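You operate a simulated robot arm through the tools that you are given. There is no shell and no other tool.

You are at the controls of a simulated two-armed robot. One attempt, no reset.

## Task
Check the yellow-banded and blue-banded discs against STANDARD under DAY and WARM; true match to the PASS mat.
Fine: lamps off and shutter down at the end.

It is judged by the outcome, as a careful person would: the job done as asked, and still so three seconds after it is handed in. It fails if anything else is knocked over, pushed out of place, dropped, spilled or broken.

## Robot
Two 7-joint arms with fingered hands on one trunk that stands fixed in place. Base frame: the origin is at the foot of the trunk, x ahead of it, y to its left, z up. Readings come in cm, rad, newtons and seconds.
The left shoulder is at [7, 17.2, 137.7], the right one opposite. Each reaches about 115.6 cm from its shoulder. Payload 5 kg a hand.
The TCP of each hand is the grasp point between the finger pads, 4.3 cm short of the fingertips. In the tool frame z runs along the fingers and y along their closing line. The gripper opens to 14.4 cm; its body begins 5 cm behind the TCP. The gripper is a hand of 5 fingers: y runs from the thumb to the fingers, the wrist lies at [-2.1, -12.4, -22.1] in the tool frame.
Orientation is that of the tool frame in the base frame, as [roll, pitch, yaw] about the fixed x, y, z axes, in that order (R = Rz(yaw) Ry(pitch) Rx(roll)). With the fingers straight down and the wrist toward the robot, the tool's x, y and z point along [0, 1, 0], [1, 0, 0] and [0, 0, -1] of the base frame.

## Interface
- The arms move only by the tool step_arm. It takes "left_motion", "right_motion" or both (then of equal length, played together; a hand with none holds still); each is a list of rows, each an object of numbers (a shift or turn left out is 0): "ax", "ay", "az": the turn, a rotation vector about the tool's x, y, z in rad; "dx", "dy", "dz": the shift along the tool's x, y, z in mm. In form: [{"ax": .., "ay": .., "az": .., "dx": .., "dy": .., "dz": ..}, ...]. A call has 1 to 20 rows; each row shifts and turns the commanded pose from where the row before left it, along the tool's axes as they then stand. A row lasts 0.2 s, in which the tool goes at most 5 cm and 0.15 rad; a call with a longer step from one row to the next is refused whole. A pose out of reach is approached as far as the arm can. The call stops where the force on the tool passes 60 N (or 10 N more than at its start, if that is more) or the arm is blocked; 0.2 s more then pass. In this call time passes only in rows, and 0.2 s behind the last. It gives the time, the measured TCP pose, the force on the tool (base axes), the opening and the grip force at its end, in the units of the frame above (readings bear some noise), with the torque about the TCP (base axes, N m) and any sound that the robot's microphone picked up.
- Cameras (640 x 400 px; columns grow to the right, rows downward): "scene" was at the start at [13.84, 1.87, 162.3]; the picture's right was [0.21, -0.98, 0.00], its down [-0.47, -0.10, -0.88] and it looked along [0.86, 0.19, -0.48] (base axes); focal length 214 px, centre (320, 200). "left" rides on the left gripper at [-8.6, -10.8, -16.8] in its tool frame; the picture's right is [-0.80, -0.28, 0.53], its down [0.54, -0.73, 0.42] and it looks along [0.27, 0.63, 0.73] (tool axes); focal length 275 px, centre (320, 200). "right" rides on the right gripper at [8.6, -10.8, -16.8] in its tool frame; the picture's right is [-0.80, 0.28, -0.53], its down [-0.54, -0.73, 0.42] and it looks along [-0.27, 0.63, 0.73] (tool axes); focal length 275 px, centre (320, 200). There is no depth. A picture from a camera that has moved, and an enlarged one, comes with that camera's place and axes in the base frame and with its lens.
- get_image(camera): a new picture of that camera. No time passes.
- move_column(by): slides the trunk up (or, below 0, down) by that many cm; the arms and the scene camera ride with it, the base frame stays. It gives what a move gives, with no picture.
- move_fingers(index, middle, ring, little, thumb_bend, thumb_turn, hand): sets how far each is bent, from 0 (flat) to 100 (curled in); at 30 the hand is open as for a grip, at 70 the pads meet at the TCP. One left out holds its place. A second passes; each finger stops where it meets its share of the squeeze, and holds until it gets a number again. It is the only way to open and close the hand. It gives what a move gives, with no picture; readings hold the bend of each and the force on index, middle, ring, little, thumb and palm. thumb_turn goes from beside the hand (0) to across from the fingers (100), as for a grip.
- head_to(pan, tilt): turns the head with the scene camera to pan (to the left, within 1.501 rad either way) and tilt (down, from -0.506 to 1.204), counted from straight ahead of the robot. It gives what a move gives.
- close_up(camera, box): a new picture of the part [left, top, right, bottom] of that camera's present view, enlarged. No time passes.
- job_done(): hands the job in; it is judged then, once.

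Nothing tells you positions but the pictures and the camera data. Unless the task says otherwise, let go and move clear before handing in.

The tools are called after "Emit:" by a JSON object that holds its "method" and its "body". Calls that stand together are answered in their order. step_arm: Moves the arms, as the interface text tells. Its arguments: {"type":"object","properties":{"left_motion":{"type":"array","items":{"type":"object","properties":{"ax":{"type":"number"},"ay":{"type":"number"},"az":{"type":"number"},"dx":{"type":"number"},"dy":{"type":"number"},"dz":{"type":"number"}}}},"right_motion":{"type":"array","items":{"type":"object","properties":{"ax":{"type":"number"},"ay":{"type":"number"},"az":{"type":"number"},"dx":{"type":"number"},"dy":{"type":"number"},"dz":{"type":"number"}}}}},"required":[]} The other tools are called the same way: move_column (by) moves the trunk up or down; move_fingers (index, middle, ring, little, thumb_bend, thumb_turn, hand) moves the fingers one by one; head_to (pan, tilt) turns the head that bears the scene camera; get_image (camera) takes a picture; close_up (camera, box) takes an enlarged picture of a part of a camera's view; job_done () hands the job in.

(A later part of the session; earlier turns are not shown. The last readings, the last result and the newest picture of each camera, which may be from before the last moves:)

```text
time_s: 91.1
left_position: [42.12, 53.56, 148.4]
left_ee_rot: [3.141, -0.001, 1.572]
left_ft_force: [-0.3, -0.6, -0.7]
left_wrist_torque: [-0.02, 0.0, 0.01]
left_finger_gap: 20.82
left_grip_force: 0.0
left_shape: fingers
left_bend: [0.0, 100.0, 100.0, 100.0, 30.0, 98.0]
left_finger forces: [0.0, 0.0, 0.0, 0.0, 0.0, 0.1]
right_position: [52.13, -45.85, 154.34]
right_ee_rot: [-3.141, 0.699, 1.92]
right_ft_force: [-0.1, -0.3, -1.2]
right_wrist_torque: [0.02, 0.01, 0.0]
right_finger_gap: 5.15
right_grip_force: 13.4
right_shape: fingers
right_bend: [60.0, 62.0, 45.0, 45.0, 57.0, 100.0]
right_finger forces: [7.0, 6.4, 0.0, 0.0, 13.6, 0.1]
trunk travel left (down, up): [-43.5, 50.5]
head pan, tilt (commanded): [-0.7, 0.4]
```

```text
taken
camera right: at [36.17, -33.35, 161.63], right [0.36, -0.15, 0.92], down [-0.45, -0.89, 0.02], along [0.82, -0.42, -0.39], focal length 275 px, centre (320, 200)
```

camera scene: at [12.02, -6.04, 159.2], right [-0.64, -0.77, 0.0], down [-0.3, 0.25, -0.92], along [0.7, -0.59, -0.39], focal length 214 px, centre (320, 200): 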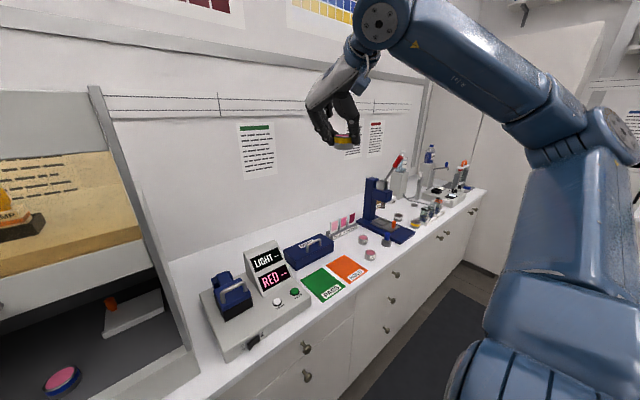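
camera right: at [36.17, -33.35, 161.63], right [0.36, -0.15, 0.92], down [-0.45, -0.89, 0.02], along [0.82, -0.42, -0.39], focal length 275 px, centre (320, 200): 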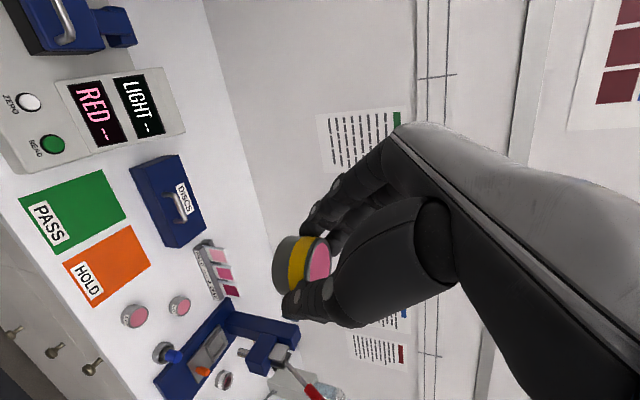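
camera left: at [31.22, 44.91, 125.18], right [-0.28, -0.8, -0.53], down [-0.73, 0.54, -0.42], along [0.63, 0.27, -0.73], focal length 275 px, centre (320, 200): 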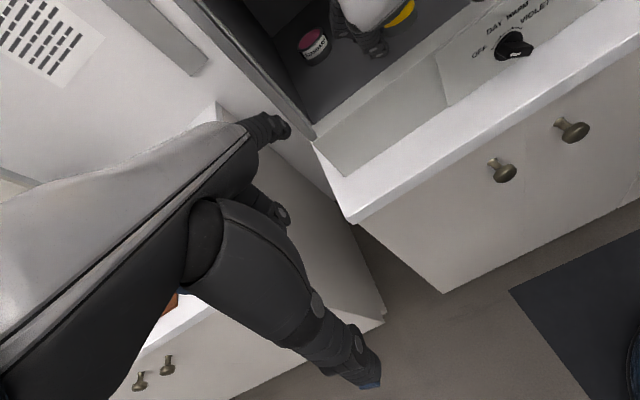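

With the trunk raised, both cameras agree the PASS mat spans x 58–74, y −46.7 to −59.3 at z≈90. I'll bring the hand forward and down above the mat's centre.

Emit:
{"method": "step_arm", "body": {"right_motion": [{"dx": 12.8, "dy": 10.7, "dz": 28.4}, {"dx": 12.8, "dy": 10.7, "dz": 28.4}, {"dx": 12.8, "dy": 10.7, "dz": 28.4}, {"dx": 12.8, "dy": 10.7, "dz": 28.4}, {"dx": 12.8, "dy": 10.7, "dz": 28.4}, {"dx": 12.8, "dy": 10.7, "dz": 28.4}, {"dx": 12.8, "dy": 10.7, "dz": 28.4}, {"dx": 12.8, "dy": 10.7, "dz": 28.4}, {"dx": 12.8, "dy": 10.7, "dz": 28.4}, {"dx": 12.8, "dy": 10.7, "dz": 28.4}]}}

Emit:
{"method": "get_image", "body": {"camera": "scene"}}

Emit:
{"method": "get_image", "body": {"camera": "right"}}

```text
time_s: 93.3
left_position: [42.11, 53.35, 148.44]
left_ee_rot: [-3.14, 0.001, 1.57]
left_ft_force: [0.3, -0.7, 0.0]
left_wrist_torque: [0.01, 0.02, 0.0]
left_finger_gap: 20.83
left_grip_force: 0.1
left_shape: fingers
left_bend: [0.0, 100.0, 100.0, 100.0, 30.0, 98.0]
left_finger forces: [0.1, 0.0, 0.1, 0.0, 0.0, 0.0]
right_position: [65.31, -50.31, 124.28]
right_ee_rot: [3.141, 0.698, 1.917]
right_ft_force: [0.2, -0.6, -1.1]
right_wrist_torque: [0.04, 0.01, 0.01]
right_finger_gap: 5.11
right_grip_force: 13.7
right_shape: fingers
right_bend: [60.0, 62.0, 45.0, 45.0, 57.0, 100.0]
right_finger forces: [6.9, 6.1, 0.0, 0.0, 12.9, 0.1]
trunk travel left (down, up): [-43.5, 50.5]
head pan, tilt (commanded): [-0.7, 0.4]
```

```text
taken
camera scene: at [12.15, -6.1, 159.2], right [-0.64, -0.77, 0.0], down [-0.3, 0.25, -0.92], along [0.7, -0.59, -0.39], focal length 214 px, centre (320, 200)
```

scene: 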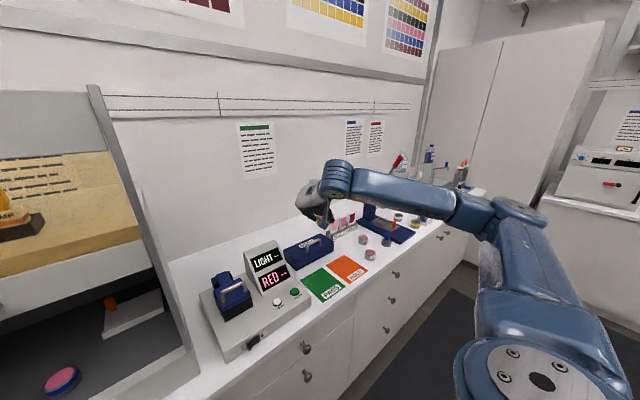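

```text
taken
camera right: at [49.18, -37.81, 131.55], right [0.36, -0.15, 0.92], down [-0.45, -0.89, 0.02], along [0.82, -0.42, -0.39], focal length 275 px, centre (320, 200)
```

right: 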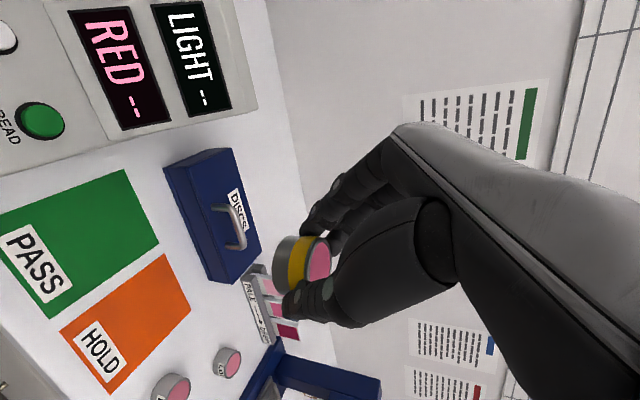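

Positioned above the mat. I'll descend to about 9 cm over the bench and check clearance to the reader and mat alignment.

Emit:
{"method": "step_arm", "body": {"right_motion": [{"dx": 17.4, "dy": -1.2, "dz": 23.3}, {"dx": 17.4, "dy": -1.2, "dz": 23.3}, {"dx": 17.4, "dy": -1.2, "dz": 23.3}, {"dx": 17.4, "dy": -1.2, "dz": 23.3}, {"dx": 17.4, "dy": -1.2, "dz": 23.3}, {"dx": 17.4, "dy": -1.2, "dz": 23.3}, {"dx": 17.4, "dy": -1.2, "dz": 23.3}]}}

Emit:
{"method": "close_up", "body": {"camera": "scene", "box": [190, 160, 430, 340]}}

Emit:
{"method": "get_image", "body": {"camera": "right"}}

```text
time_s: 94.9
left_position: [42.12, 53.43, 148.44]
left_ee_rot: [3.14, -0.001, 1.572]
left_ft_force: [0.2, -0.5, -0.4]
left_wrist_torque: [0.01, 0.0, 0.01]
left_finger_gap: 20.82
left_grip_force: 0.1
left_shape: fingers
left_bend: [0.0, 100.0, 100.0, 100.0, 30.0, 98.0]
left_finger forces: [0.1, 0.0, 0.0, 0.1, 0.0, 0.1]
right_position: [65.07, -51.48, 104.15]
right_ee_rot: [3.138, 0.699, 1.918]
right_ft_force: [0.0, -1.1, -1.6]
right_wrist_torque: [0.0, 0.02, -0.02]
right_finger_gap: 5.12
right_grip_force: 12.9
right_shape: fingers
right_bend: [60.0, 62.0, 45.0, 45.0, 57.0, 100.0]
right_finger forces: [6.9, 6.3, 0.0, 0.0, 12.9, 0.0]
trunk travel left (down, up): [-43.5, 50.5]
head pan, tilt (commanded): [-0.7, 0.4]
```

```text
2.22 times, centred on (310, 250) of scene
camera zoom: at [12.09, -6.11, 159.21], right [-0.64, -0.77, 0.0], down [-0.3, 0.25, -0.92], along [0.7, -0.59, -0.39], focal length 477 px, centre (342, 89)
```

zoom: 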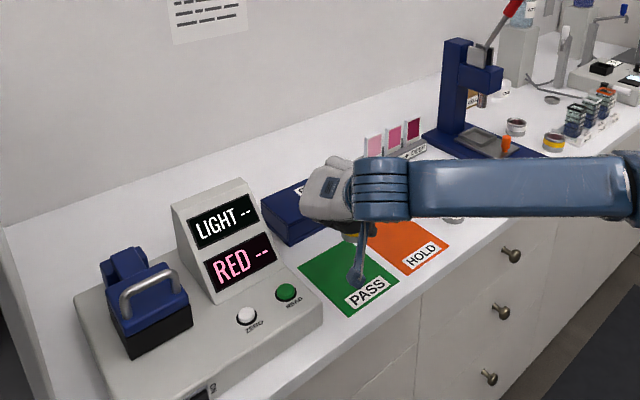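

```text
taken
camera right: at [48.96, -38.94, 111.33], right [0.36, -0.15, 0.92], down [-0.45, -0.89, 0.02], along [0.82, -0.42, -0.39], focal length 275 px, centre (320, 200)
```

right: 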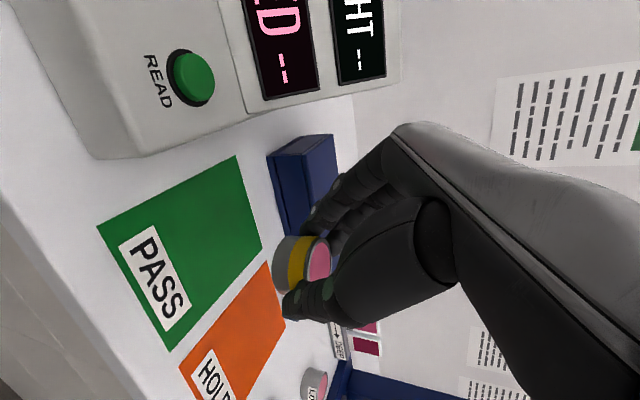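

The disc projects to land around (66, −54), well inside the PASS mat. I'll descend most of the way and then creep down with force checks.

Emit:
{"method": "step_arm", "body": {"right_motion": [{"dx": 14.8, "dz": 17.6}, {"dx": 14.8, "dz": 17.6}, {"dx": 14.8, "dz": 17.6}]}}

Emit:
{"method": "get_image", "body": {"camera": "right"}}

Emit:
{"method": "close_up", "body": {"camera": "scene", "box": [250, 210, 370, 310]}}

```text
time_s: 95.7
left_position: [41.97, 53.55, 148.39]
left_ee_rot: [-3.142, 0.0, 1.57]
left_ft_force: [0.6, 0.3, 0.2]
left_wrist_torque: [0.01, 0.04, -0.02]
left_finger_gap: 20.84
left_grip_force: 0.1
left_shape: fingers
left_bend: [0.0, 100.0, 100.0, 100.0, 30.0, 98.0]
left_finger forces: [0.0, 0.0, 0.0, 0.0, 0.0, 0.1]
right_position: [64.9, -51.74, 97.12]
right_ee_rot: [3.139, 0.699, 1.917]
right_ft_force: [-0.5, -0.1, -1.4]
right_wrist_torque: [0.04, 0.03, -0.02]
right_finger_gap: 5.1
right_grip_force: 12.9
right_shape: fingers
right_bend: [60.0, 62.0, 45.0, 45.0, 57.0, 100.0]
right_finger forces: [6.8, 6.2, 0.0, 0.1, 12.9, 0.0]
trunk travel left (down, up): [-43.5, 50.5]
head pan, tilt (commanded): [-0.7, 0.4]
```

```text
taken
camera right: at [48.85, -39.19, 104.42], right [0.36, -0.15, 0.92], down [-0.45, -0.89, 0.02], along [0.82, -0.42, -0.39], focal length 275 px, centre (320, 200)
```

right: 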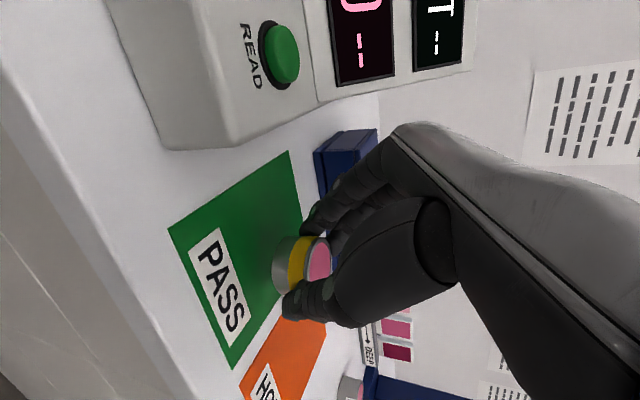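

```text
4.00 times, centred on (310, 260) of scene
camera zoom: at [12.05, -6.05, 159.21], right [-0.64, -0.77, 0.0], down [-0.3, 0.25, -0.92], along [0.7, -0.59, -0.39], focal length 858 px, centre (360, -40)
```

zoom: 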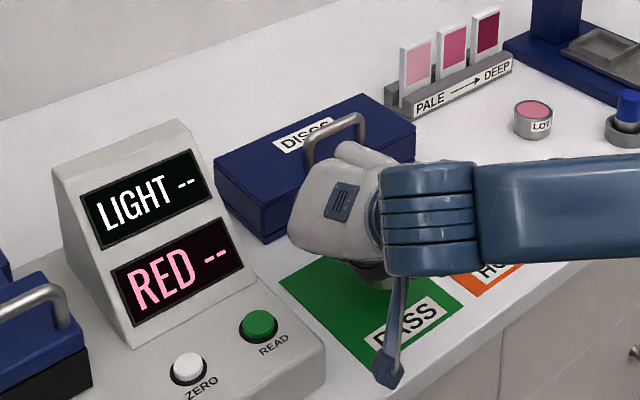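

I'll shift slightly left to centre on the mat and creep down.

Emit:
{"method": "step_arm", "body": {"right_motion": [{"dx": 6.1, "dy": 1.4, "dz": 1.4}, {"dx": 6.1, "dy": 1.4, "dz": 1.4}, {"dx": 2.6, "dz": 3.1}]}}

Emit:
{"method": "get_image", "body": {"camera": "right"}}

```text
time_s: 96.5
left_position: [42.09, 53.5, 148.48]
left_ee_rot: [3.141, 0.002, 1.571]
left_ft_force: [0.1, 0.3, 0.3]
left_wrist_torque: [-0.02, -0.03, 0.03]
left_finger_gap: 20.84
left_grip_force: 0.1
left_shape: fingers
left_bend: [0.0, 100.0, 100.0, 100.0, 30.0, 98.0]
left_finger forces: [0.0, 0.0, 0.1, 0.0, 0.1, 0.0]
right_position: [64.85, -50.73, 95.8]
right_ee_rot: [3.141, 0.699, 1.918]
right_ft_force: [0.0, -0.4, -1.0]
right_wrist_torque: [0.02, 0.01, 0.0]
right_finger_gap: 5.1
right_grip_force: 13.2
right_shape: fingers
right_bend: [60.0, 62.0, 45.0, 45.0, 57.0, 100.0]
right_finger forces: [7.0, 6.2, 0.1, 0.1, 12.8, 0.0]
trunk travel left (down, up): [-43.5, 50.5]
head pan, tilt (commanded): [-0.7, 0.4]
```

```text
taken
camera right: at [48.87, -38.29, 103.09], right [0.36, -0.15, 0.92], down [-0.45, -0.89, 0.02], along [0.82, -0.42, -0.39], focal length 275 px, centre (320, 200)
```

right: 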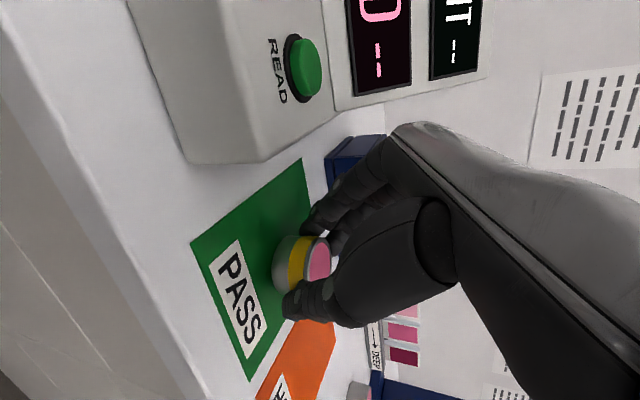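

Very close to the mat now, no contact yet. I'll lower in 3 mm steps, watching the vertical force.

Emit:
{"method": "step_arm", "body": {"right_motion": [{"dx": 1.9, "dz": 2.3}]}}

Emit:
{"method": "step_arm", "body": {"right_motion": [{"dx": 1.9, "dz": 2.3}]}}

Emit:
{"method": "step_arm", "body": {"right_motion": [{"dx": 1.3, "dz": 1.5}]}}

Emit:
{"method": "close_up", "body": {"camera": "right", "box": [180, 150, 400, 390]}}

```text
time_s: 96.9
left_position: [42.1, 53.46, 148.27]
left_ee_rot: [3.14, 0.0, 1.57]
left_ft_force: [0.2, 0.2, -0.2]
left_wrist_torque: [-0.03, 0.0, 0.01]
left_finger_gap: 20.82
left_grip_force: 0.0
left_shape: fingers
left_bend: [0.0, 100.0, 100.0, 100.0, 30.0, 98.0]
left_finger forces: [0.0, 0.1, 0.0, 0.0, 0.1, 0.1]
right_position: [65.1, -50.79, 95.66]
right_ee_rot: [3.141, 0.696, 1.919]
right_ft_force: [0.3, -0.1, -0.5]
right_wrist_torque: [0.07, 0.02, -0.01]
right_finger_gap: 5.13
right_grip_force: 13.0
right_shape: fingers
right_bend: [60.0, 62.0, 45.0, 45.0, 57.0, 100.0]
right_finger forces: [6.9, 6.3, 0.0, 0.0, 12.9, 0.0]
trunk travel left (down, up): [-43.5, 50.5]
head pan, tilt (commanded): [-0.7, 0.4]
```

```text
time_s: 97.3
left_position: [42.01, 53.39, 148.34]
left_ee_rot: [3.141, 0.0, 1.57]
left_ft_force: [0.8, -0.4, 0.1]
left_wrist_torque: [-0.01, 0.01, 0.03]
left_finger_gap: 20.82
left_grip_force: 0.0
left_shape: fingers
left_bend: [0.0, 100.0, 100.0, 100.0, 30.0, 98.0]
left_finger forces: [0.1, 0.1, 0.1, 0.0, 0.0, 0.0]
right_position: [64.92, -50.77, 95.23]
right_ee_rot: [-3.137, 0.692, 1.923]
right_ft_force: [0.1, -0.3, -0.9]
right_wrist_torque: [0.04, 0.0, 0.02]
right_finger_gap: 5.12
right_grip_force: 12.6
right_shape: fingers
right_bend: [60.0, 62.0, 45.0, 45.0, 57.0, 100.0]
right_finger forces: [6.9, 6.0, 0.0, 0.0, 12.8, 0.1]
trunk travel left (down, up): [-43.5, 50.5]
head pan, tilt (commanded): [-0.7, 0.4]
```

```text
time_s: 97.7
left_position: [42.04, 53.46, 148.43]
left_ee_rot: [-3.141, 0.001, 1.572]
left_ft_force: [-1.0, 0.0, -0.9]
left_wrist_torque: [0.03, -0.02, 0.0]
left_finger_gap: 20.81
left_grip_force: 0.1
left_shape: fingers
left_bend: [0.0, 100.0, 100.0, 100.0, 30.0, 98.0]
left_finger forces: [0.0, 0.0, 0.1, 0.0, 0.1, 0.0]
right_position: [64.87, -50.89, 95.1]
right_ee_rot: [-3.135, 0.694, 1.925]
right_ft_force: [0.2, 1.0, -0.6]
right_wrist_torque: [0.04, 0.03, 0.0]
right_finger_gap: 5.12
right_grip_force: 13.2
right_shape: fingers
right_bend: [60.0, 62.0, 45.0, 45.0, 57.0, 100.0]
right_finger forces: [7.3, 6.4, 0.0, 0.1, 13.0, 0.0]
trunk travel left (down, up): [-43.5, 50.5]
head pan, tilt (commanded): [-0.7, 0.4]
```

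```text
1.67 times, centred on (290, 270) of right
camera zoom: at [48.92, -38.41, 102.57], right [0.36, -0.16, 0.92], down [-0.45, -0.89, 0.02], along [0.82, -0.42, -0.4], focal length 459 px, centre (370, 83)
```

zoom: 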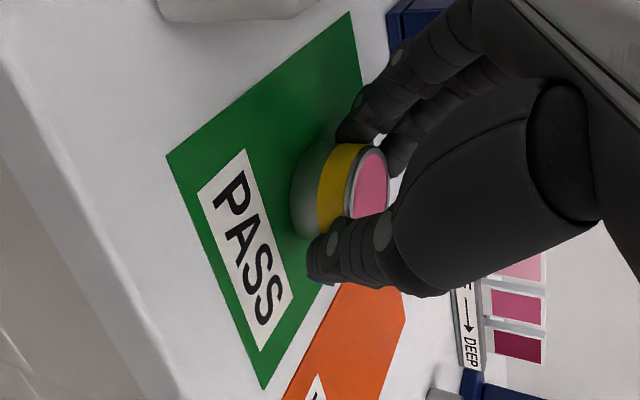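

Still no contact. Continue in small steps.

Emit:
{"method": "step_arm", "body": {"right_motion": [{"dx": 1.9, "dz": 2.3}]}}

Emit:
{"method": "step_arm", "body": {"right_motion": [{"dx": 1.9, "dz": 2.3}]}}

Emit:
{"method": "close_up", "body": {"camera": "right", "box": [180, 150, 400, 390]}}

Emit:
{"method": "close_up", "body": {"camera": "scene", "box": [250, 210, 370, 310]}}

```text
time_s: 98.1
left_position: [41.91, 53.45, 148.49]
left_ee_rot: [-3.14, 0.0, 1.571]
left_ft_force: [-0.7, -0.2, -0.4]
left_wrist_torque: [-0.01, 0.0, -0.02]
left_finger_gap: 20.82
left_grip_force: 0.1
left_shape: fingers
left_bend: [0.0, 100.0, 100.0, 100.0, 30.0, 98.0]
left_finger forces: [0.1, 0.1, 0.0, 0.0, 0.1, 0.0]
right_position: [64.97, -51.0, 94.99]
right_ee_rot: [-3.137, 0.693, 1.922]
right_ft_force: [1.3, -0.5, 2.3]
right_wrist_torque: [-0.03, -0.15, -0.02]
right_finger_gap: 5.13
right_grip_force: 13.4
right_shape: fingers
right_bend: [60.0, 62.0, 45.0, 45.0, 57.0, 100.0]
right_finger forces: [8.0, 6.9, 0.0, 0.0, 13.3, 0.0]
trunk travel left (down, up): [-43.5, 50.5]
head pan, tilt (commanded): [-0.7, 0.4]
```

```text
time_s: 98.5
left_position: [41.95, 53.48, 148.35]
left_ee_rot: [3.14, -0.001, 1.57]
left_ft_force: [0.2, -0.2, -0.2]
left_wrist_torque: [0.0, 0.0, 0.02]
left_finger_gap: 20.8
left_grip_force: 0.0
left_shape: fingers
left_bend: [0.0, 100.0, 100.0, 100.0, 30.0, 98.0]
left_finger forces: [0.0, 0.1, 0.1, 0.0, 0.0, 0.0]
right_position: [64.98, -50.83, 94.98]
right_ee_rot: [-3.136, 0.693, 1.922]
right_ft_force: [0.2, -1.2, 4.9]
right_wrist_torque: [-0.04, -0.11, 0.0]
right_finger_gap: 5.11
right_grip_force: 14.2
right_shape: fingers
right_bend: [60.0, 62.0, 45.0, 45.0, 57.0, 100.0]
right_finger forces: [8.0, 7.1, 0.1, 0.0, 13.3, 0.0]
right hand out of reach, approached as far as the arm can: row 1
trunk travel left (down, up): [-43.5, 50.5]
head pan, tilt (commanded): [-0.7, 0.4]
```

```text
1.67 times, centred on (290, 270) of right
camera zoom: at [48.91, -38.41, 102.49], right [0.36, -0.16, 0.92], down [-0.45, -0.89, 0.02], along [0.82, -0.42, -0.4], focal length 459 px, centre (370, 83)
```

zoom: 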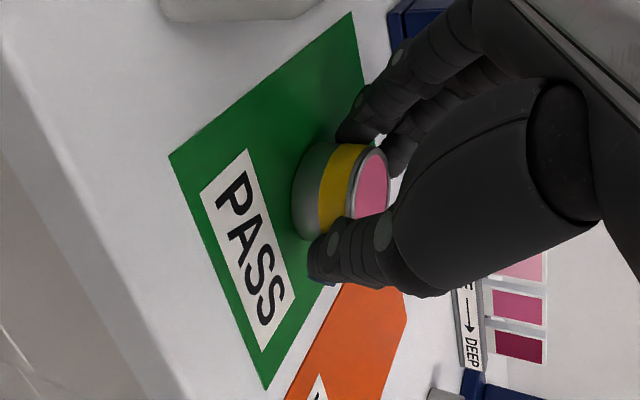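

```text
4.00 times, centred on (310, 260) of scene
camera zoom: at [11.97, -6.0, 159.22], right [-0.64, -0.77, 0.0], down [-0.3, 0.25, -0.92], along [0.7, -0.59, -0.39], focal length 858 px, centre (360, -40)
```

zoom: 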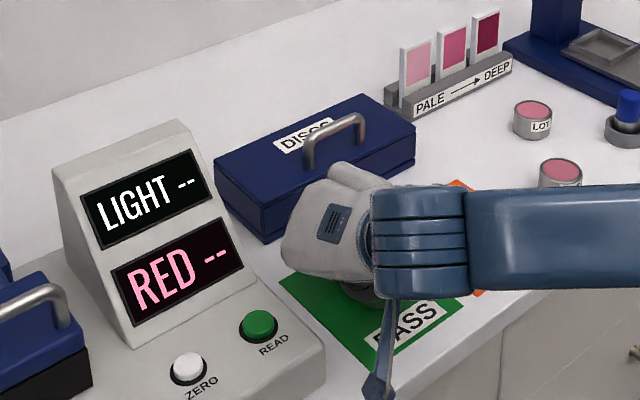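

The disc is on the mat (upward reaction ~5 N). I'll open the fingers gently.

Emit:
{"method": "move_fingers", "body": {"hand": "right", "index": 52, "middle": 52, "thumb_bend": 50}}

Emit:
{"method": "move_fingers", "body": {"hand": "right", "index": 42, "middle": 42, "thumb_bend": 42}}

Emit:
{"method": "close_up", "body": {"camera": "right", "box": [180, 150, 400, 390]}}

```text
time_s: 99.5
left_position: [41.99, 53.42, 148.38]
left_ee_rot: [-3.14, -0.001, 1.57]
left_ft_force: [-0.8, 0.1, -0.1]
left_wrist_torque: [0.0, 0.01, 0.0]
left_finger_gap: 20.82
left_grip_force: 0.0
left_shape: fingers
left_bend: [0.0, 100.0, 100.0, 100.0, 30.0, 98.0]
left_finger forces: [0.2, 0.1, 0.0, 0.0, 0.0, 0.0]
right_position: [64.9, -50.9, 94.92]
right_ee_rot: [-3.132, 0.692, 1.926]
right_ft_force: [-1.1, 0.6, -0.1]
right_wrist_torque: [-0.01, 0.0, 0.02]
right_finger_gap: 7.43
right_grip_force: 0.0
right_shape: fingers
right_bend: [52.0, 52.0, 45.0, 45.0, 50.0, 100.0]
right_finger forces: [0.1, 0.1, 0.1, 0.0, 0.0, 0.0]
trunk travel left (down, up): [-43.5, 50.5]
head pan, tilt (commanded): [-0.7, 0.4]
```

```text
time_s: 100.5
left_position: [42.02, 53.6, 148.53]
left_ee_rot: [-3.141, 0.0, 1.571]
left_ft_force: [0.0, 0.7, -0.1]
left_wrist_torque: [-0.01, -0.01, 0.01]
left_finger_gap: 20.83
left_grip_force: 0.1
left_shape: fingers
left_bend: [0.0, 100.0, 100.0, 100.0, 30.0, 98.0]
left_finger forces: [0.0, 0.1, 0.0, 0.0, 0.0, 0.0]
right_position: [65.06, -50.84, 94.98]
right_ee_rot: [-3.134, 0.692, 1.925]
right_ft_force: [0.1, -0.7, -0.4]
right_wrist_torque: [0.02, 0.03, 0.0]
right_finger_gap: 10.68
right_grip_force: 0.0
right_shape: fingers
right_bend: [42.0, 42.0, 45.0, 45.0, 42.0, 99.0]
right_finger forces: [0.0, 0.0, 0.0, 0.0, 0.0, 0.0]
trunk travel left (down, up): [-43.5, 50.5]
head pan, tilt (commanded): [-0.7, 0.4]
```

```text
1.67 times, centred on (290, 270) of right
camera zoom: at [48.92, -38.42, 102.44], right [0.37, -0.16, 0.92], down [-0.45, -0.89, 0.02], along [0.82, -0.42, -0.4], focal length 459 px, centre (370, 83)
```

zoom: 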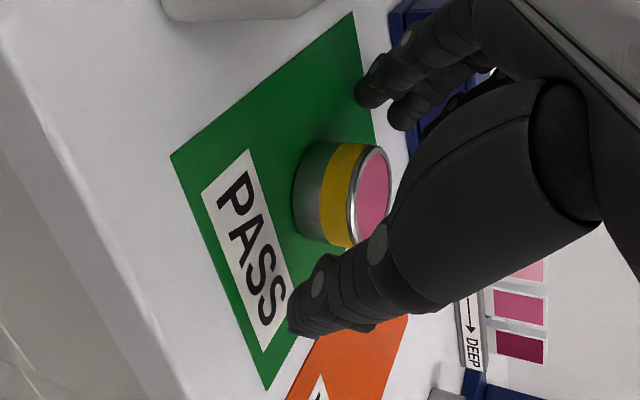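

Released; the disc stands on the PASS mat. I'll lift straight up and verify.

Emit:
{"method": "step_arm", "body": {"right_motion": [{"dx": -6.4, "dz": -7.7}, {"dx": -16.1, "dz": -19.1}, {"dx": -16.1, "dz": -19.1}, {"dx": -19.3, "dz": -22.9}, {"dx": -19.3, "dz": -22.9}, {"dx": -19.3, "dz": -22.9}, {"dx": -19.3, "dz": -22.9}]}}

Emit:
{"method": "get_image", "body": {"camera": "right"}}

Emit:
{"method": "get_image", "body": {"camera": "scene"}}

```text
time_s: 102.1
left_position: [41.97, 53.49, 148.34]
left_ee_rot: [-3.141, -0.001, 1.571]
left_ft_force: [-0.4, 0.1, 0.3]
left_wrist_torque: [0.01, -0.02, -0.01]
left_finger_gap: 20.82
left_grip_force: 0.1
left_shape: fingers
left_bend: [0.0, 100.0, 100.0, 100.0, 30.0, 98.0]
left_finger forces: [0.0, 0.0, 0.0, 0.0, 0.1, 0.1]
right_position: [64.69, -51.02, 112.84]
right_ee_rot: [-3.141, 0.699, 1.92]
right_ft_force: [-0.8, 0.0, -0.2]
right_wrist_torque: [0.01, -0.02, 0.02]
right_finger_gap: 10.69
right_grip_force: 0.1
right_shape: fingers
right_bend: [42.0, 42.0, 45.0, 45.0, 42.0, 99.0]
right_finger forces: [0.0, 0.0, 0.0, 0.0, 0.0, 0.0]
trunk travel left (down, up): [-43.5, 50.5]
head pan, tilt (commanded): [-0.7, 0.4]
```

```text
taken
camera right: at [48.64, -38.53, 120.15], right [0.36, -0.15, 0.92], down [-0.45, -0.89, 0.03], along [0.82, -0.42, -0.39], focal length 275 px, centre (320, 200)
```

right: 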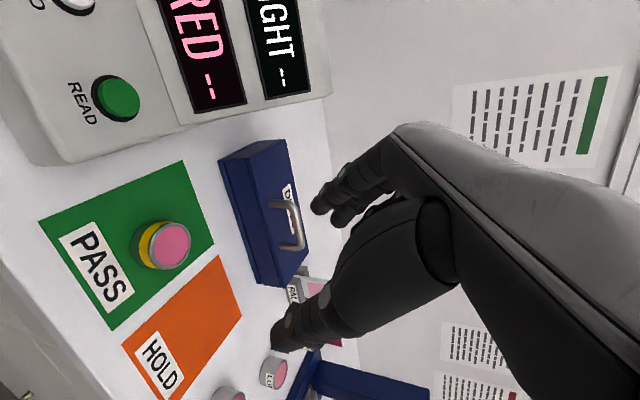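

```text
taken
camera scene: at [11.95, -5.99, 159.21], right [-0.64, -0.77, 0.0], down [-0.3, 0.25, -0.92], along [0.7, -0.59, -0.39], focal length 214 px, centre (320, 200)
```

scene: 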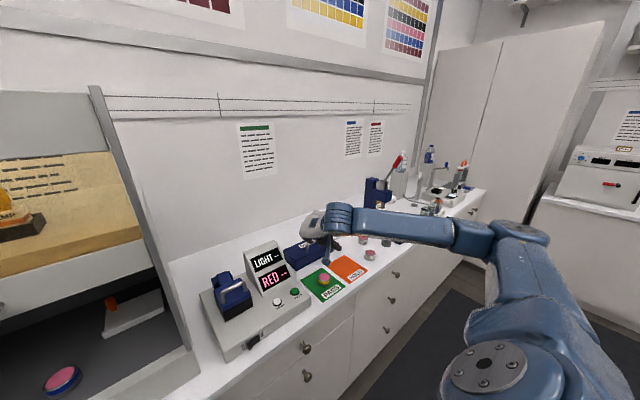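

The yellow disc sits on PASS. Now I'll withdraw the right hand back along the way it came (up, then back).

Emit:
{"method": "step_arm", "body": {"right_motion": [{"dx": -19.3, "dz": -22.9}, {"dx": -19.3, "dz": -22.9}, {"dx": -19.3, "dz": -22.9}, {"dx": -16.1, "dz": -19.1}, {"dx": -12.8, "dy": -10.7, "dz": -28.4}, {"dx": -12.8, "dy": -10.7, "dz": -28.4}, {"dx": -12.8, "dy": -10.7, "dz": -28.4}, {"dx": -12.8, "dy": -10.7, "dz": -28.4}, {"dx": -12.8, "dy": -10.7, "dz": -28.4}, {"dx": -12.8, "dy": -10.7, "dz": -28.4}, {"dx": -12.8, "dy": -10.7, "dz": -28.4}, {"dx": -12.8, "dy": -10.7, "dz": -28.4}, {"dx": -12.8, "dy": -10.7, "dz": -28.4}, {"dx": -12.8, "dy": -10.7, "dz": -28.4}]}}

Emit:
{"method": "move_fingers", "body": {"hand": "left", "index": 100, "middle": 100, "ring": 100, "little": 100}}

Emit:
{"method": "head_to", "body": {"pan": 0.5, "tilt": 0.3}}

Emit:
{"method": "get_image", "body": {"camera": "scene"}}

Emit:
{"method": "get_image", "body": {"camera": "left"}}

```text
time_s: 105.3
left_position: [41.3, 53.64, 148.59]
left_ee_rot: [3.137, 0.001, 1.572]
left_ft_force: [-1.6, 0.8, 0.3]
left_wrist_torque: [-0.05, -0.14, 0.05]
left_finger_gap: 20.83
left_grip_force: 0.1
left_shape: fingers
left_bend: [0.0, 100.0, 100.0, 100.0, 30.0, 98.0]
left_finger forces: [0.0, 0.1, 0.0, 0.0, 0.0, 0.0]
right_position: [52.48, -46.01, 151.76]
right_ee_rot: [-3.075, 0.678, 1.955]
right_ft_force: [-2.1, 0.3, 0.8]
right_wrist_torque: [0.01, -0.1, 0.05]
right_finger_gap: 10.74
right_grip_force: 0.1
right_shape: fingers
right_bend: [42.0, 42.0, 45.0, 45.0, 42.0, 99.0]
right_finger forces: [0.1, 0.0, 0.0, 0.0, 0.0, 0.1]
right hand out of reach, approached as far as the arm can: row 14
trunk travel left (down, up): [-43.5, 50.5]
head pan, tilt (commanded): [-0.7, 0.4]
stopped in row 14 (right hand): the arm was blocked; the commanded pose is now the measured one
```

```text
time_s: 106.3
left_position: [42.14, 53.43, 148.42]
left_ee_rot: [3.141, 0.0, 1.571]
left_ft_force: [-0.3, 0.2, -0.6]
left_wrist_torque: [-0.02, 0.0, 0.04]
left_finger_gap: 6.37
left_grip_force: 0.0
left_shape: fingers
left_bend: [88.0, 100.0, 100.0, 100.0, 30.0, 98.0]
left_finger forces: [0.0, 0.1, 0.0, 0.0, 0.0, 0.0]
right_position: [53.07, -46.13, 151.45]
right_ee_rot: [-3.069, 0.675, 1.96]
right_ft_force: [-0.8, 0.1, 0.5]
right_wrist_torque: [0.0, 0.03, 0.02]
right_finger_gap: 10.7
right_grip_force: 0.1
right_shape: fingers
right_bend: [42.0, 42.0, 45.0, 45.0, 42.0, 99.0]
right_finger forces: [0.1, 0.0, 0.1, 0.0, 0.0, 0.0]
trunk travel left (down, up): [-43.5, 50.5]
head pan, tilt (commanded): [-0.7, 0.4]
```

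```text
time_s: 107.7
left_position: [41.96, 53.37, 148.4]
left_ee_rot: [3.141, 0.001, 1.57]
left_ft_force: [0.0, -0.9, 0.3]
left_wrist_torque: [-0.03, 0.02, -0.03]
left_finger_gap: 9.88
left_grip_force: 0.0
left_shape: fingers
left_bend: [100.0, 100.0, 100.0, 100.0, 30.0, 98.0]
left_finger forces: [0.1, 0.0, 0.0, 0.0, 0.0, 0.0]
right_position: [53.09, -46.18, 151.5]
right_ee_rot: [-3.073, 0.677, 1.959]
right_ft_force: [-0.1, -0.4, 0.1]
right_wrist_torque: [0.0, 0.02, -0.01]
right_finger_gap: 10.71
right_grip_force: 0.1
right_shape: fingers
right_bend: [42.0, 42.0, 45.0, 45.0, 42.0, 99.0]
right_finger forces: [0.0, 0.0, 0.0, 0.0, 0.0, 0.0]
trunk travel left (down, up): [-43.5, 50.5]
head pan, tilt (commanded): [0.499, 0.3]
```

```text
taken
camera scene: at [13.1, 4.41, 160.14], right [0.48, -0.88, 0.0], down [-0.26, -0.14, -0.96], along [0.84, 0.46, -0.3], focal length 214 px, centre (320, 200)
```

scene: 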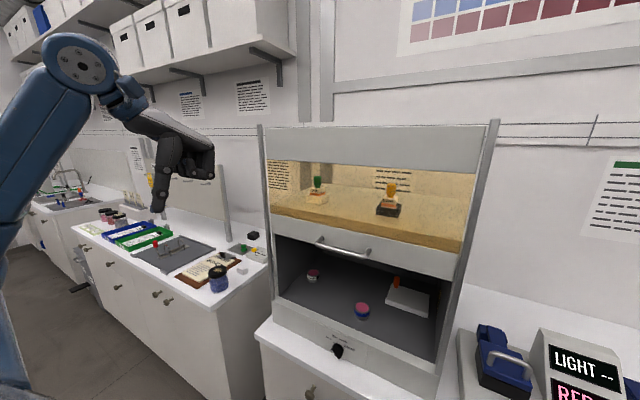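

```text
taken
camera left: at [31.16, 44.9, 165.2], right [-0.28, -0.8, -0.53], down [-0.73, 0.54, -0.42], along [0.63, 0.27, -0.73], focal length 275 px, centre (320, 200)
```

left: 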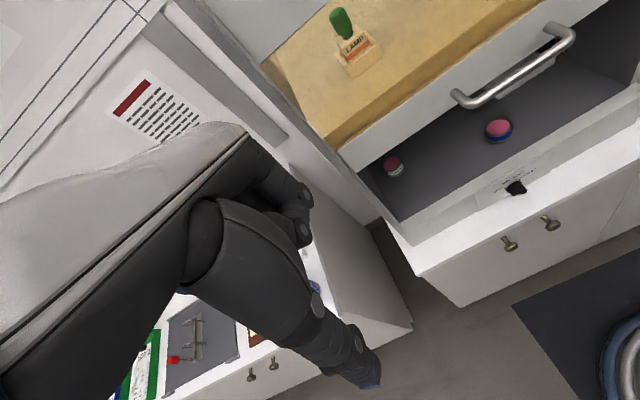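

The right hand is clear (it stopped at its own joint limit). Now I'll look at the left fist shape to plan pressing the handle down, and check the right side quickly.

Emit:
{"method": "close_up", "body": {"camera": "scene", "box": [110, 90, 270, 220]}}

Emit:
{"method": "close_up", "body": {"camera": "left", "box": [180, 150, 400, 400]}}

Emit:
{"method": "get_image", "body": {"camera": "right"}}

Emit:
{"method": "close_up", "body": {"camera": "scene", "box": [255, 110, 505, 370]}}

```text
3.08 times, centred on (190, 155) of scene
camera zoom: at [13.1, 4.41, 160.14], right [0.48, -0.88, 0.0], down [-0.26, -0.14, -0.96], along [0.84, 0.46, -0.3], focal length 660 px, centre (720, 338)
```

zoom: 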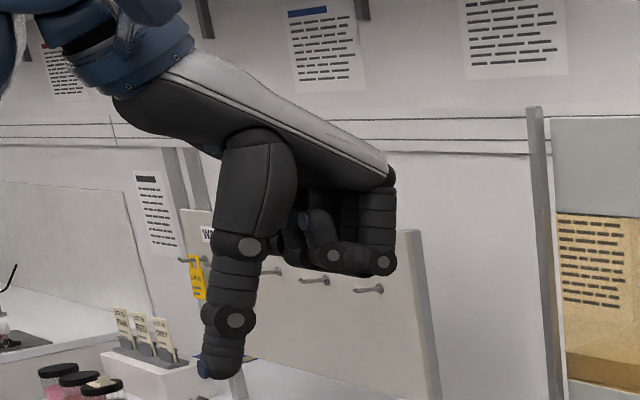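

```text
1.60 times, centred on (290, 275) of left
camera zoom: at [31.16, 44.9, 165.2], right [-0.28, -0.8, -0.53], down [-0.73, 0.54, -0.42], along [0.63, 0.27, -0.73], focal length 440 px, centre (368, 80)
```

zoom: 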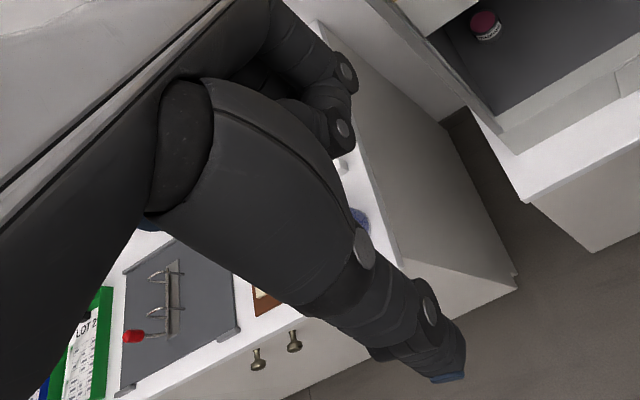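

```text
taken
camera right: at [37.56, -33.59, 159.77], right [0.41, -0.16, 0.9], down [-0.45, -0.89, 0.05], along [0.79, -0.42, -0.44], focal length 275 px, centre (320, 200)
```

right: 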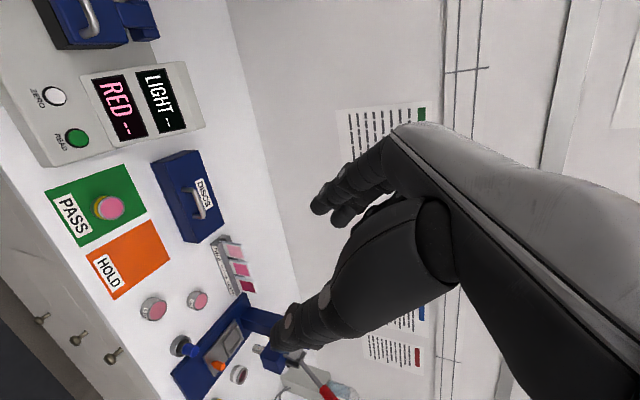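

```text
1.54 times, centred on (380, 240) of scene
camera zoom: at [13.1, 4.41, 160.14], right [0.48, -0.88, 0.0], down [-0.26, -0.14, -0.96], along [0.84, 0.46, -0.3], focal length 330 px, centre (228, 138)
```

zoom: 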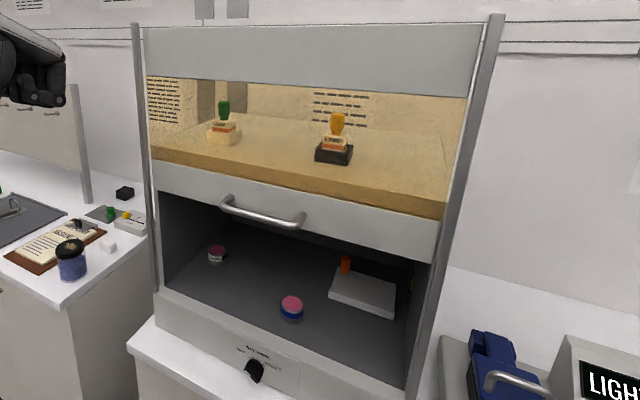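

The disc is well placed on PASS, and the fist has a flat underside about 1.4 cm above the left TCP. I'll lower the trunk 30 cm for good arm reach, then bring the fist over the middle of the shutter handle.

Emit:
{"method": "move_column", "body": {"by": -30}}

Emit:
{"method": "step_arm", "body": {"left_motion": [{"dz": -30}, {"dz": -30}, {"dz": -30}, {"dz": -30}, {"dz": -30}, {"dz": -30}, {"dz": -20}, {"dx": -30}, {"dx": -30}, {"dx": -30}, {"dx": -30}, {"dx": -30}, {"dx": -30}, {"dx": -30}, {"dx": -30}, {"dx": -30}, {"dx": -30}, {"dx": -17}]}}

Emit:
{"method": "get_image", "body": {"camera": "scene"}}

Emit:
{"method": "get_image", "body": {"camera": "left"}}

```text
time_s: 110.7
left_position: [42.02, 53.45, 118.42]
left_ee_rot: [-3.141, -0.001, 1.571]
left_ft_force: [0.4, 0.0, -0.1]
left_wrist_torque: [0.04, -0.04, 0.01]
left_finger_gap: 9.9
left_grip_force: 0.1
left_shape: fingers
left_bend: [100.0, 100.0, 100.0, 100.0, 30.0, 98.0]
left_finger forces: [0.1, 0.0, 0.0, 0.0, 0.0, 0.0]
right_position: [53.11, -46.18, 121.61]
right_ee_rot: [-3.072, 0.677, 1.958]
right_ft_force: [-1.0, -0.4, -1.1]
right_wrist_torque: [0.0, 0.0, -0.02]
right_finger_gap: 10.72
right_grip_force: 0.0
right_shape: fingers
right_bend: [42.0, 42.0, 45.0, 45.0, 42.0, 99.0]
right_finger forces: [0.0, 0.0, 0.0, 0.0, 0.0, 0.0]
trunk travel left (down, up): [-13.5, 80.5]
head pan, tilt (commanded): [0.499, 0.3]
```

```text
time_s: 114.5
left_position: [42.01, 21.53, 138.45]
left_ee_rot: [3.141, 0.0, 1.572]
left_ft_force: [0.9, 0.2, -0.1]
left_wrist_torque: [0.01, 0.0, -0.03]
left_finger_gap: 9.85
left_grip_force: 0.1
left_shape: fingers
left_bend: [100.0, 100.0, 100.0, 100.0, 30.0, 98.0]
left_finger forces: [0.0, 0.0, 0.0, 0.1, 0.0, 0.0]
right_position: [53.23, -46.25, 121.49]
right_ee_rot: [-3.071, 0.674, 1.959]
right_ft_force: [-0.2, 0.0, 0.1]
right_wrist_torque: [0.02, -0.01, 0.02]
right_finger_gap: 10.71
right_grip_force: 0.0
right_shape: fingers
right_bend: [42.0, 42.0, 45.0, 45.0, 42.0, 99.0]
right_finger forces: [0.1, 0.0, 0.0, 0.0, 0.0, 0.0]
trunk travel left (down, up): [-13.5, 80.5]
head pan, tilt (commanded): [0.499, 0.3]
```

```text
taken
camera scene: at [13.12, 4.34, 130.14], right [0.48, -0.88, 0.0], down [-0.26, -0.14, -0.96], along [0.84, 0.46, -0.3], focal length 214 px, centre (320, 200)
```

scene: 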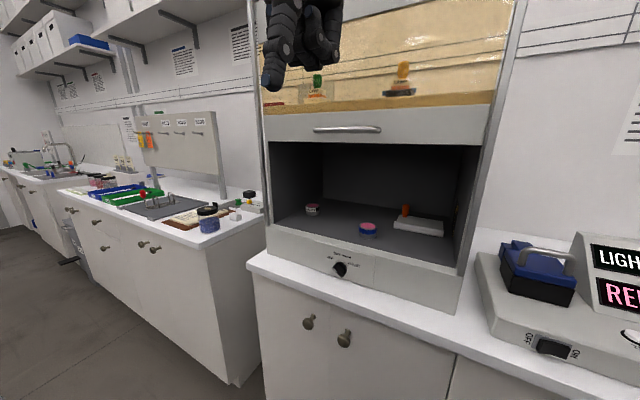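

```text
taken
camera left: at [31.24, 12.93, 155.27], right [-0.28, -0.8, -0.53], down [-0.73, 0.54, -0.42], along [0.63, 0.27, -0.73], focal length 275 px, centre (320, 200)
```

left: 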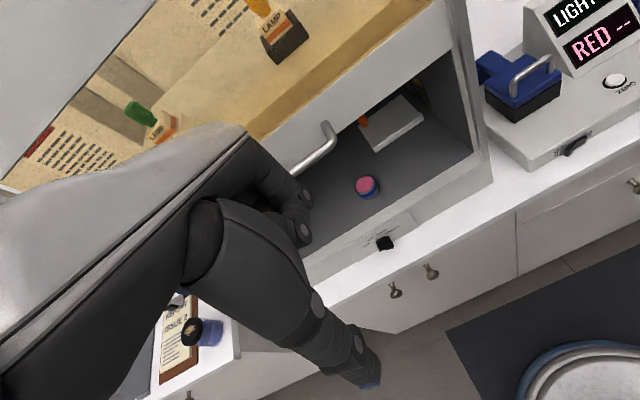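

The handle bar is confirmed at about (58.5, 22.5, 131). I'll move the fist forward above it.

Emit:
{"method": "step_arm", "body": {"left_motion": [{"dy": 26}, {"dy": 26}, {"dy": 26}, {"dy": 26}, {"dy": 26}, {"dy": 25}]}}

Emit:
{"method": "head_to", "body": {"pan": 0.4, "tilt": 0.1}}

Emit:
{"method": "get_image", "body": {"camera": "scene"}}

Emit:
{"method": "get_image", "body": {"camera": "left"}}

```text
time_s: 115.9
left_position: [57.59, 21.81, 138.42]
left_ee_rot: [3.14, 0.001, 1.574]
left_ft_force: [0.3, 1.0, 0.3]
left_wrist_torque: [0.03, 0.0, 0.02]
left_finger_gap: 9.86
left_grip_force: 0.0
left_shape: fingers
left_bend: [100.0, 100.0, 100.0, 100.0, 30.0, 98.0]
left_finger forces: [0.0, 0.1, 0.0, 0.0, 0.1, 0.1]
right_position: [53.09, -46.15, 121.57]
right_ee_rot: [-3.07, 0.675, 1.961]
right_ft_force: [0.3, -0.4, -0.7]
right_wrist_torque: [0.01, -0.03, 0.02]
right_finger_gap: 10.71
right_grip_force: 0.0
right_shape: fingers
right_bend: [42.0, 42.0, 45.0, 45.0, 42.0, 99.0]
right_finger forces: [0.0, 0.0, 0.0, 0.0, 0.1, 0.0]
trunk travel left (down, up): [-13.5, 80.5]
head pan, tilt (commanded): [0.499, 0.3]
```

```text
time_s: 116.6
left_position: [57.68, 21.99, 138.42]
left_ee_rot: [-3.141, 0.002, 1.57]
left_ft_force: [-1.4, 1.4, 0.3]
left_wrist_torque: [-0.03, -0.13, 0.02]
left_finger_gap: 9.84
left_grip_force: 0.5
left_shape: fingers
left_bend: [100.0, 100.0, 100.0, 100.0, 30.0, 98.0]
left_finger forces: [0.0, 1.1, 0.1, 0.0, 0.1, 0.0]
right_position: [53.1, -46.1, 121.57]
right_ee_rot: [-3.071, 0.676, 1.959]
right_ft_force: [0.3, 0.4, 0.4]
right_wrist_torque: [0.0, 0.01, -0.02]
right_finger_gap: 10.71
right_grip_force: 0.1
right_shape: fingers
right_bend: [42.0, 42.0, 45.0, 45.0, 42.0, 99.0]
right_finger forces: [0.0, 0.0, 0.0, 0.0, 0.0, 0.0]
trunk travel left (down, up): [-13.5, 80.5]
head pan, tilt (commanded): [0.4, 0.099]
```

```text
taken
camera scene: at [13.38, 3.51, 132.0], right [0.39, -0.92, 0.0], down [-0.09, -0.04, -0.99], along [0.92, 0.39, -0.1], focal length 214 px, centre (320, 200)
```

scene: 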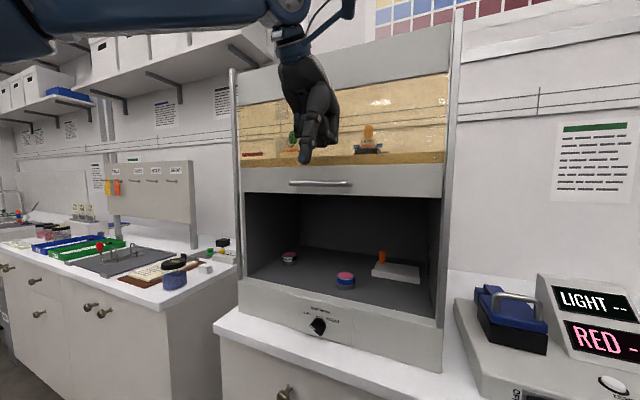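

```text
taken
camera left: at [46.77, 13.28, 155.2], right [-0.28, -0.8, -0.53], down [-0.73, 0.54, -0.42], along [0.63, 0.27, -0.73], focal length 275 px, centre (320, 200)
```

left: 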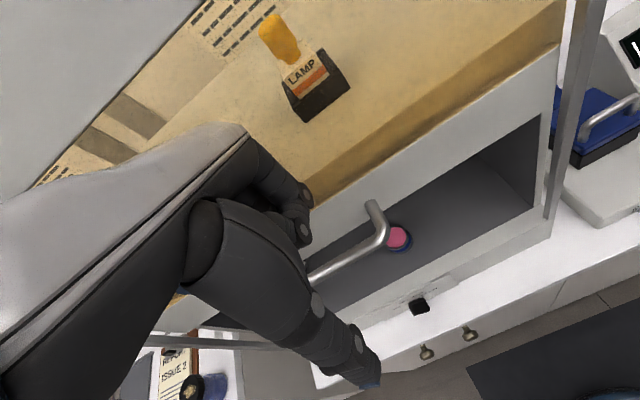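

The fist front lightly touches the window; I'll back off 1 cm and then lower onto the bar.

Emit:
{"method": "step_arm", "body": {"left_motion": [{"dy": -10}, {"dz": 20}, {"dz": 20}, {"dz": 15}]}}

Emit:
{"method": "get_image", "body": {"camera": "scene"}}

Emit:
{"method": "get_image", "body": {"camera": "left"}}

```text
time_s: 117.6
left_position: [56.52, 21.85, 132.77]
left_ee_rot: [3.14, -0.001, 1.57]
left_ft_force: [0.5, 0.4, 0.7]
left_wrist_torque: [0.0, 0.0, -0.01]
left_finger_gap: 9.86
left_grip_force: 0.0
left_shape: fingers
left_bend: [100.0, 100.0, 100.0, 100.0, 30.0, 98.0]
left_finger forces: [0.1, 0.1, 0.0, 0.0, 0.0, 0.0]
right_position: [53.19, -46.21, 121.63]
right_ee_rot: [-3.074, 0.675, 1.957]
right_ft_force: [-0.2, -0.1, -0.7]
right_wrist_torque: [0.0, -0.04, 0.01]
right_finger_gap: 10.73
right_grip_force: 0.1
right_shape: fingers
right_bend: [42.0, 42.0, 45.0, 45.0, 42.0, 99.0]
right_finger forces: [0.0, 0.0, 0.1, 0.0, 0.1, 0.0]
trunk travel left (down, up): [-13.5, 80.5]
head pan, tilt (commanded): [0.4, 0.099]
```

```text
taken
camera scene: at [13.38, 3.53, 132.01], right [0.39, -0.92, 0.0], down [-0.09, -0.04, -0.99], along [0.92, 0.39, -0.1], focal length 214 px, centre (320, 200)
```

scene: 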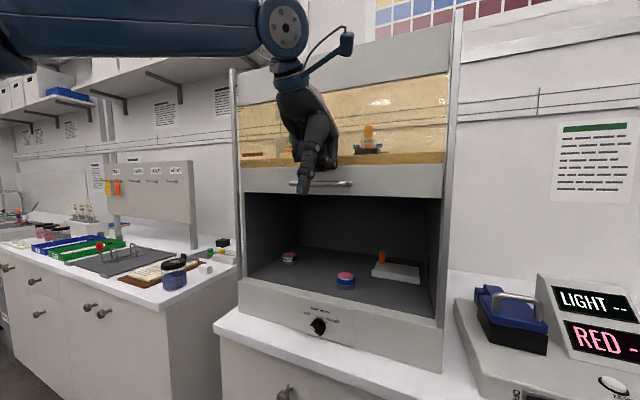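

```text
taken
camera left: at [45.77, 13.19, 149.62], right [-0.28, -0.8, -0.53], down [-0.73, 0.54, -0.42], along [0.63, 0.27, -0.73], focal length 275 px, centre (320, 200)
```

left: 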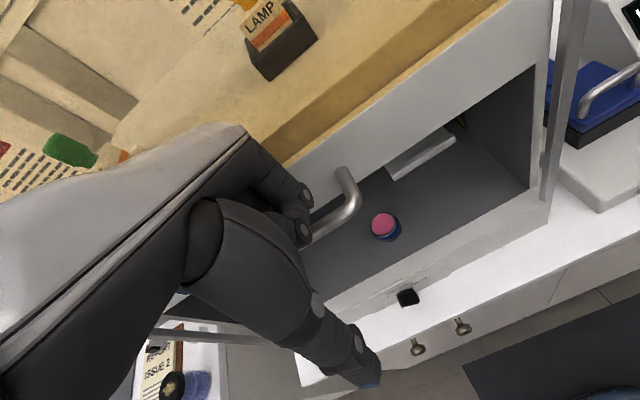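

The fist is just above the bar. I'll press down in 1 cm steps, watching the force and whether the shutter follows.

Emit:
{"method": "step_arm", "body": {"left_motion": [{"dz": 10}, {"dz": 10}, {"dz": 10}, {"dz": 10}]}}

Emit:
{"method": "get_image", "body": {"camera": "scene"}}

```text
time_s: 118.6
left_position: [56.39, 21.78, 128.79]
left_ee_rot: [-3.14, 0.001, 1.572]
left_ft_force: [0.2, -0.9, 0.3]
left_wrist_torque: [0.04, 0.01, -0.02]
left_finger_gap: 9.88
left_grip_force: 0.5
left_shape: fingers
left_bend: [100.0, 100.0, 100.0, 100.0, 30.0, 98.0]
left_finger forces: [0.1, 0.5, 0.1, 0.0, 0.0, 0.0]
right_position: [53.16, -46.19, 121.55]
right_ee_rot: [-3.072, 0.675, 1.959]
right_ft_force: [-0.4, -0.5, 0.3]
right_wrist_torque: [0.04, 0.01, 0.0]
right_finger_gap: 10.74
right_grip_force: 0.1
right_shape: fingers
right_bend: [42.0, 42.0, 45.0, 45.0, 42.0, 99.0]
right_finger forces: [0.1, 0.0, 0.0, 0.0, 0.0, 0.1]
trunk travel left (down, up): [-13.5, 80.5]
head pan, tilt (commanded): [0.4, 0.099]
```

```text
taken
camera scene: at [13.41, 3.52, 132.0], right [0.39, -0.92, 0.0], down [-0.09, -0.04, -0.99], along [0.92, 0.39, -0.1], focal length 214 px, centre (320, 200)
```

scene: 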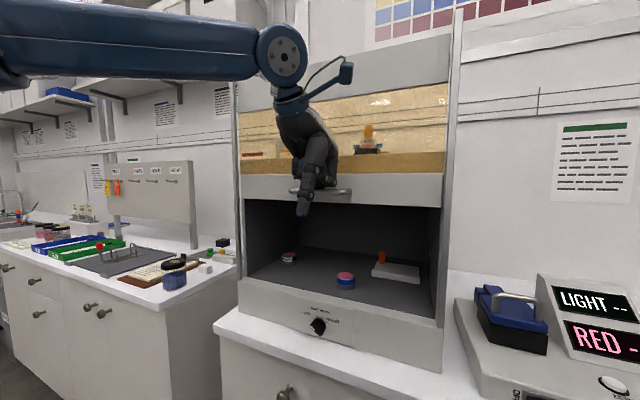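

The shutter is following with little force. I'll continue down.

Emit:
{"method": "step_arm", "body": {"left_motion": [{"dz": 14}, {"dz": 14}, {"dz": 14}, {"dz": 14}, {"dz": 14}, {"dz": 14}, {"dz": 14}, {"dz": 14}, {"dz": 14}, {"dz": 14}]}}

Emit:
{"method": "get_image", "body": {"camera": "scene"}}

Emit:
{"method": "get_image", "body": {"camera": "left"}}

```text
time_s: 120.8
left_position: [56.63, 21.93, 114.67]
left_ee_rot: [-3.141, 0.0, 1.573]
left_ft_force: [0.6, -0.8, 0.6]
left_wrist_torque: [-0.01, -0.03, 0.01]
left_finger_gap: 9.87
left_grip_force: 0.1
left_shape: fingers
left_bend: [100.0, 100.0, 100.0, 100.0, 30.0, 98.0]
left_finger forces: [0.1, 0.2, 0.0, 0.1, 0.1, 0.0]
right_position: [53.11, -46.19, 121.46]
right_ee_rot: [-3.07, 0.676, 1.959]
right_ft_force: [0.0, 0.7, 0.0]
right_wrist_torque: [-0.02, 0.01, -0.02]
right_finger_gap: 10.74
right_grip_force: 0.0
right_shape: fingers
right_bend: [42.0, 42.0, 45.0, 45.0, 42.0, 99.0]
right_finger forces: [0.1, 0.1, 0.1, 0.0, 0.1, 0.0]
trunk travel left (down, up): [-13.5, 80.5]
head pan, tilt (commanded): [0.4, 0.099]
```

```text
taken
camera scene: at [13.43, 3.53, 131.99], right [0.39, -0.92, 0.0], down [-0.09, -0.04, -0.99], along [0.92, 0.39, -0.1], focal length 214 px, centre (320, 200)
```

scene: 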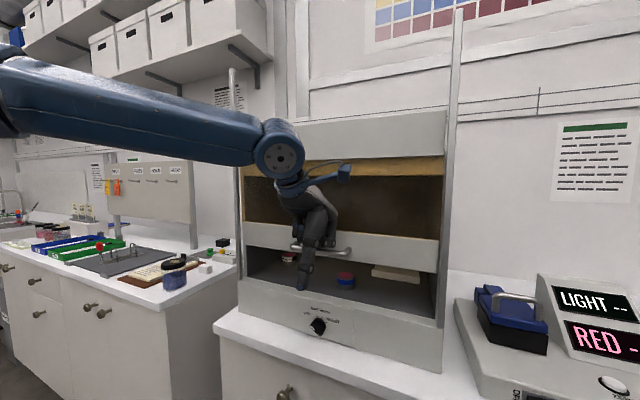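

```text
taken
camera left: at [45.79, 13.35, 131.47], right [-0.28, -0.8, -0.53], down [-0.73, 0.54, -0.42], along [0.63, 0.27, -0.73], focal length 275 px, centre (320, 200)
```

left: 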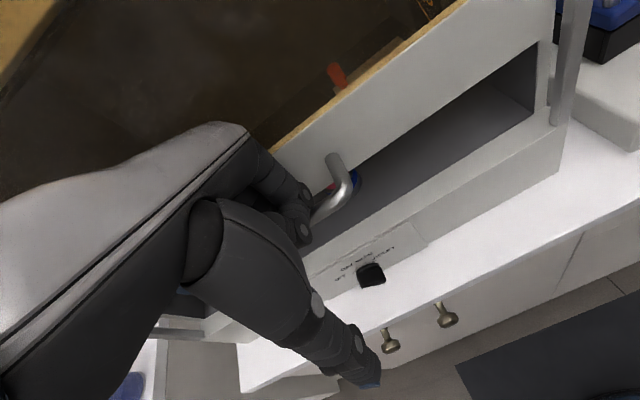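

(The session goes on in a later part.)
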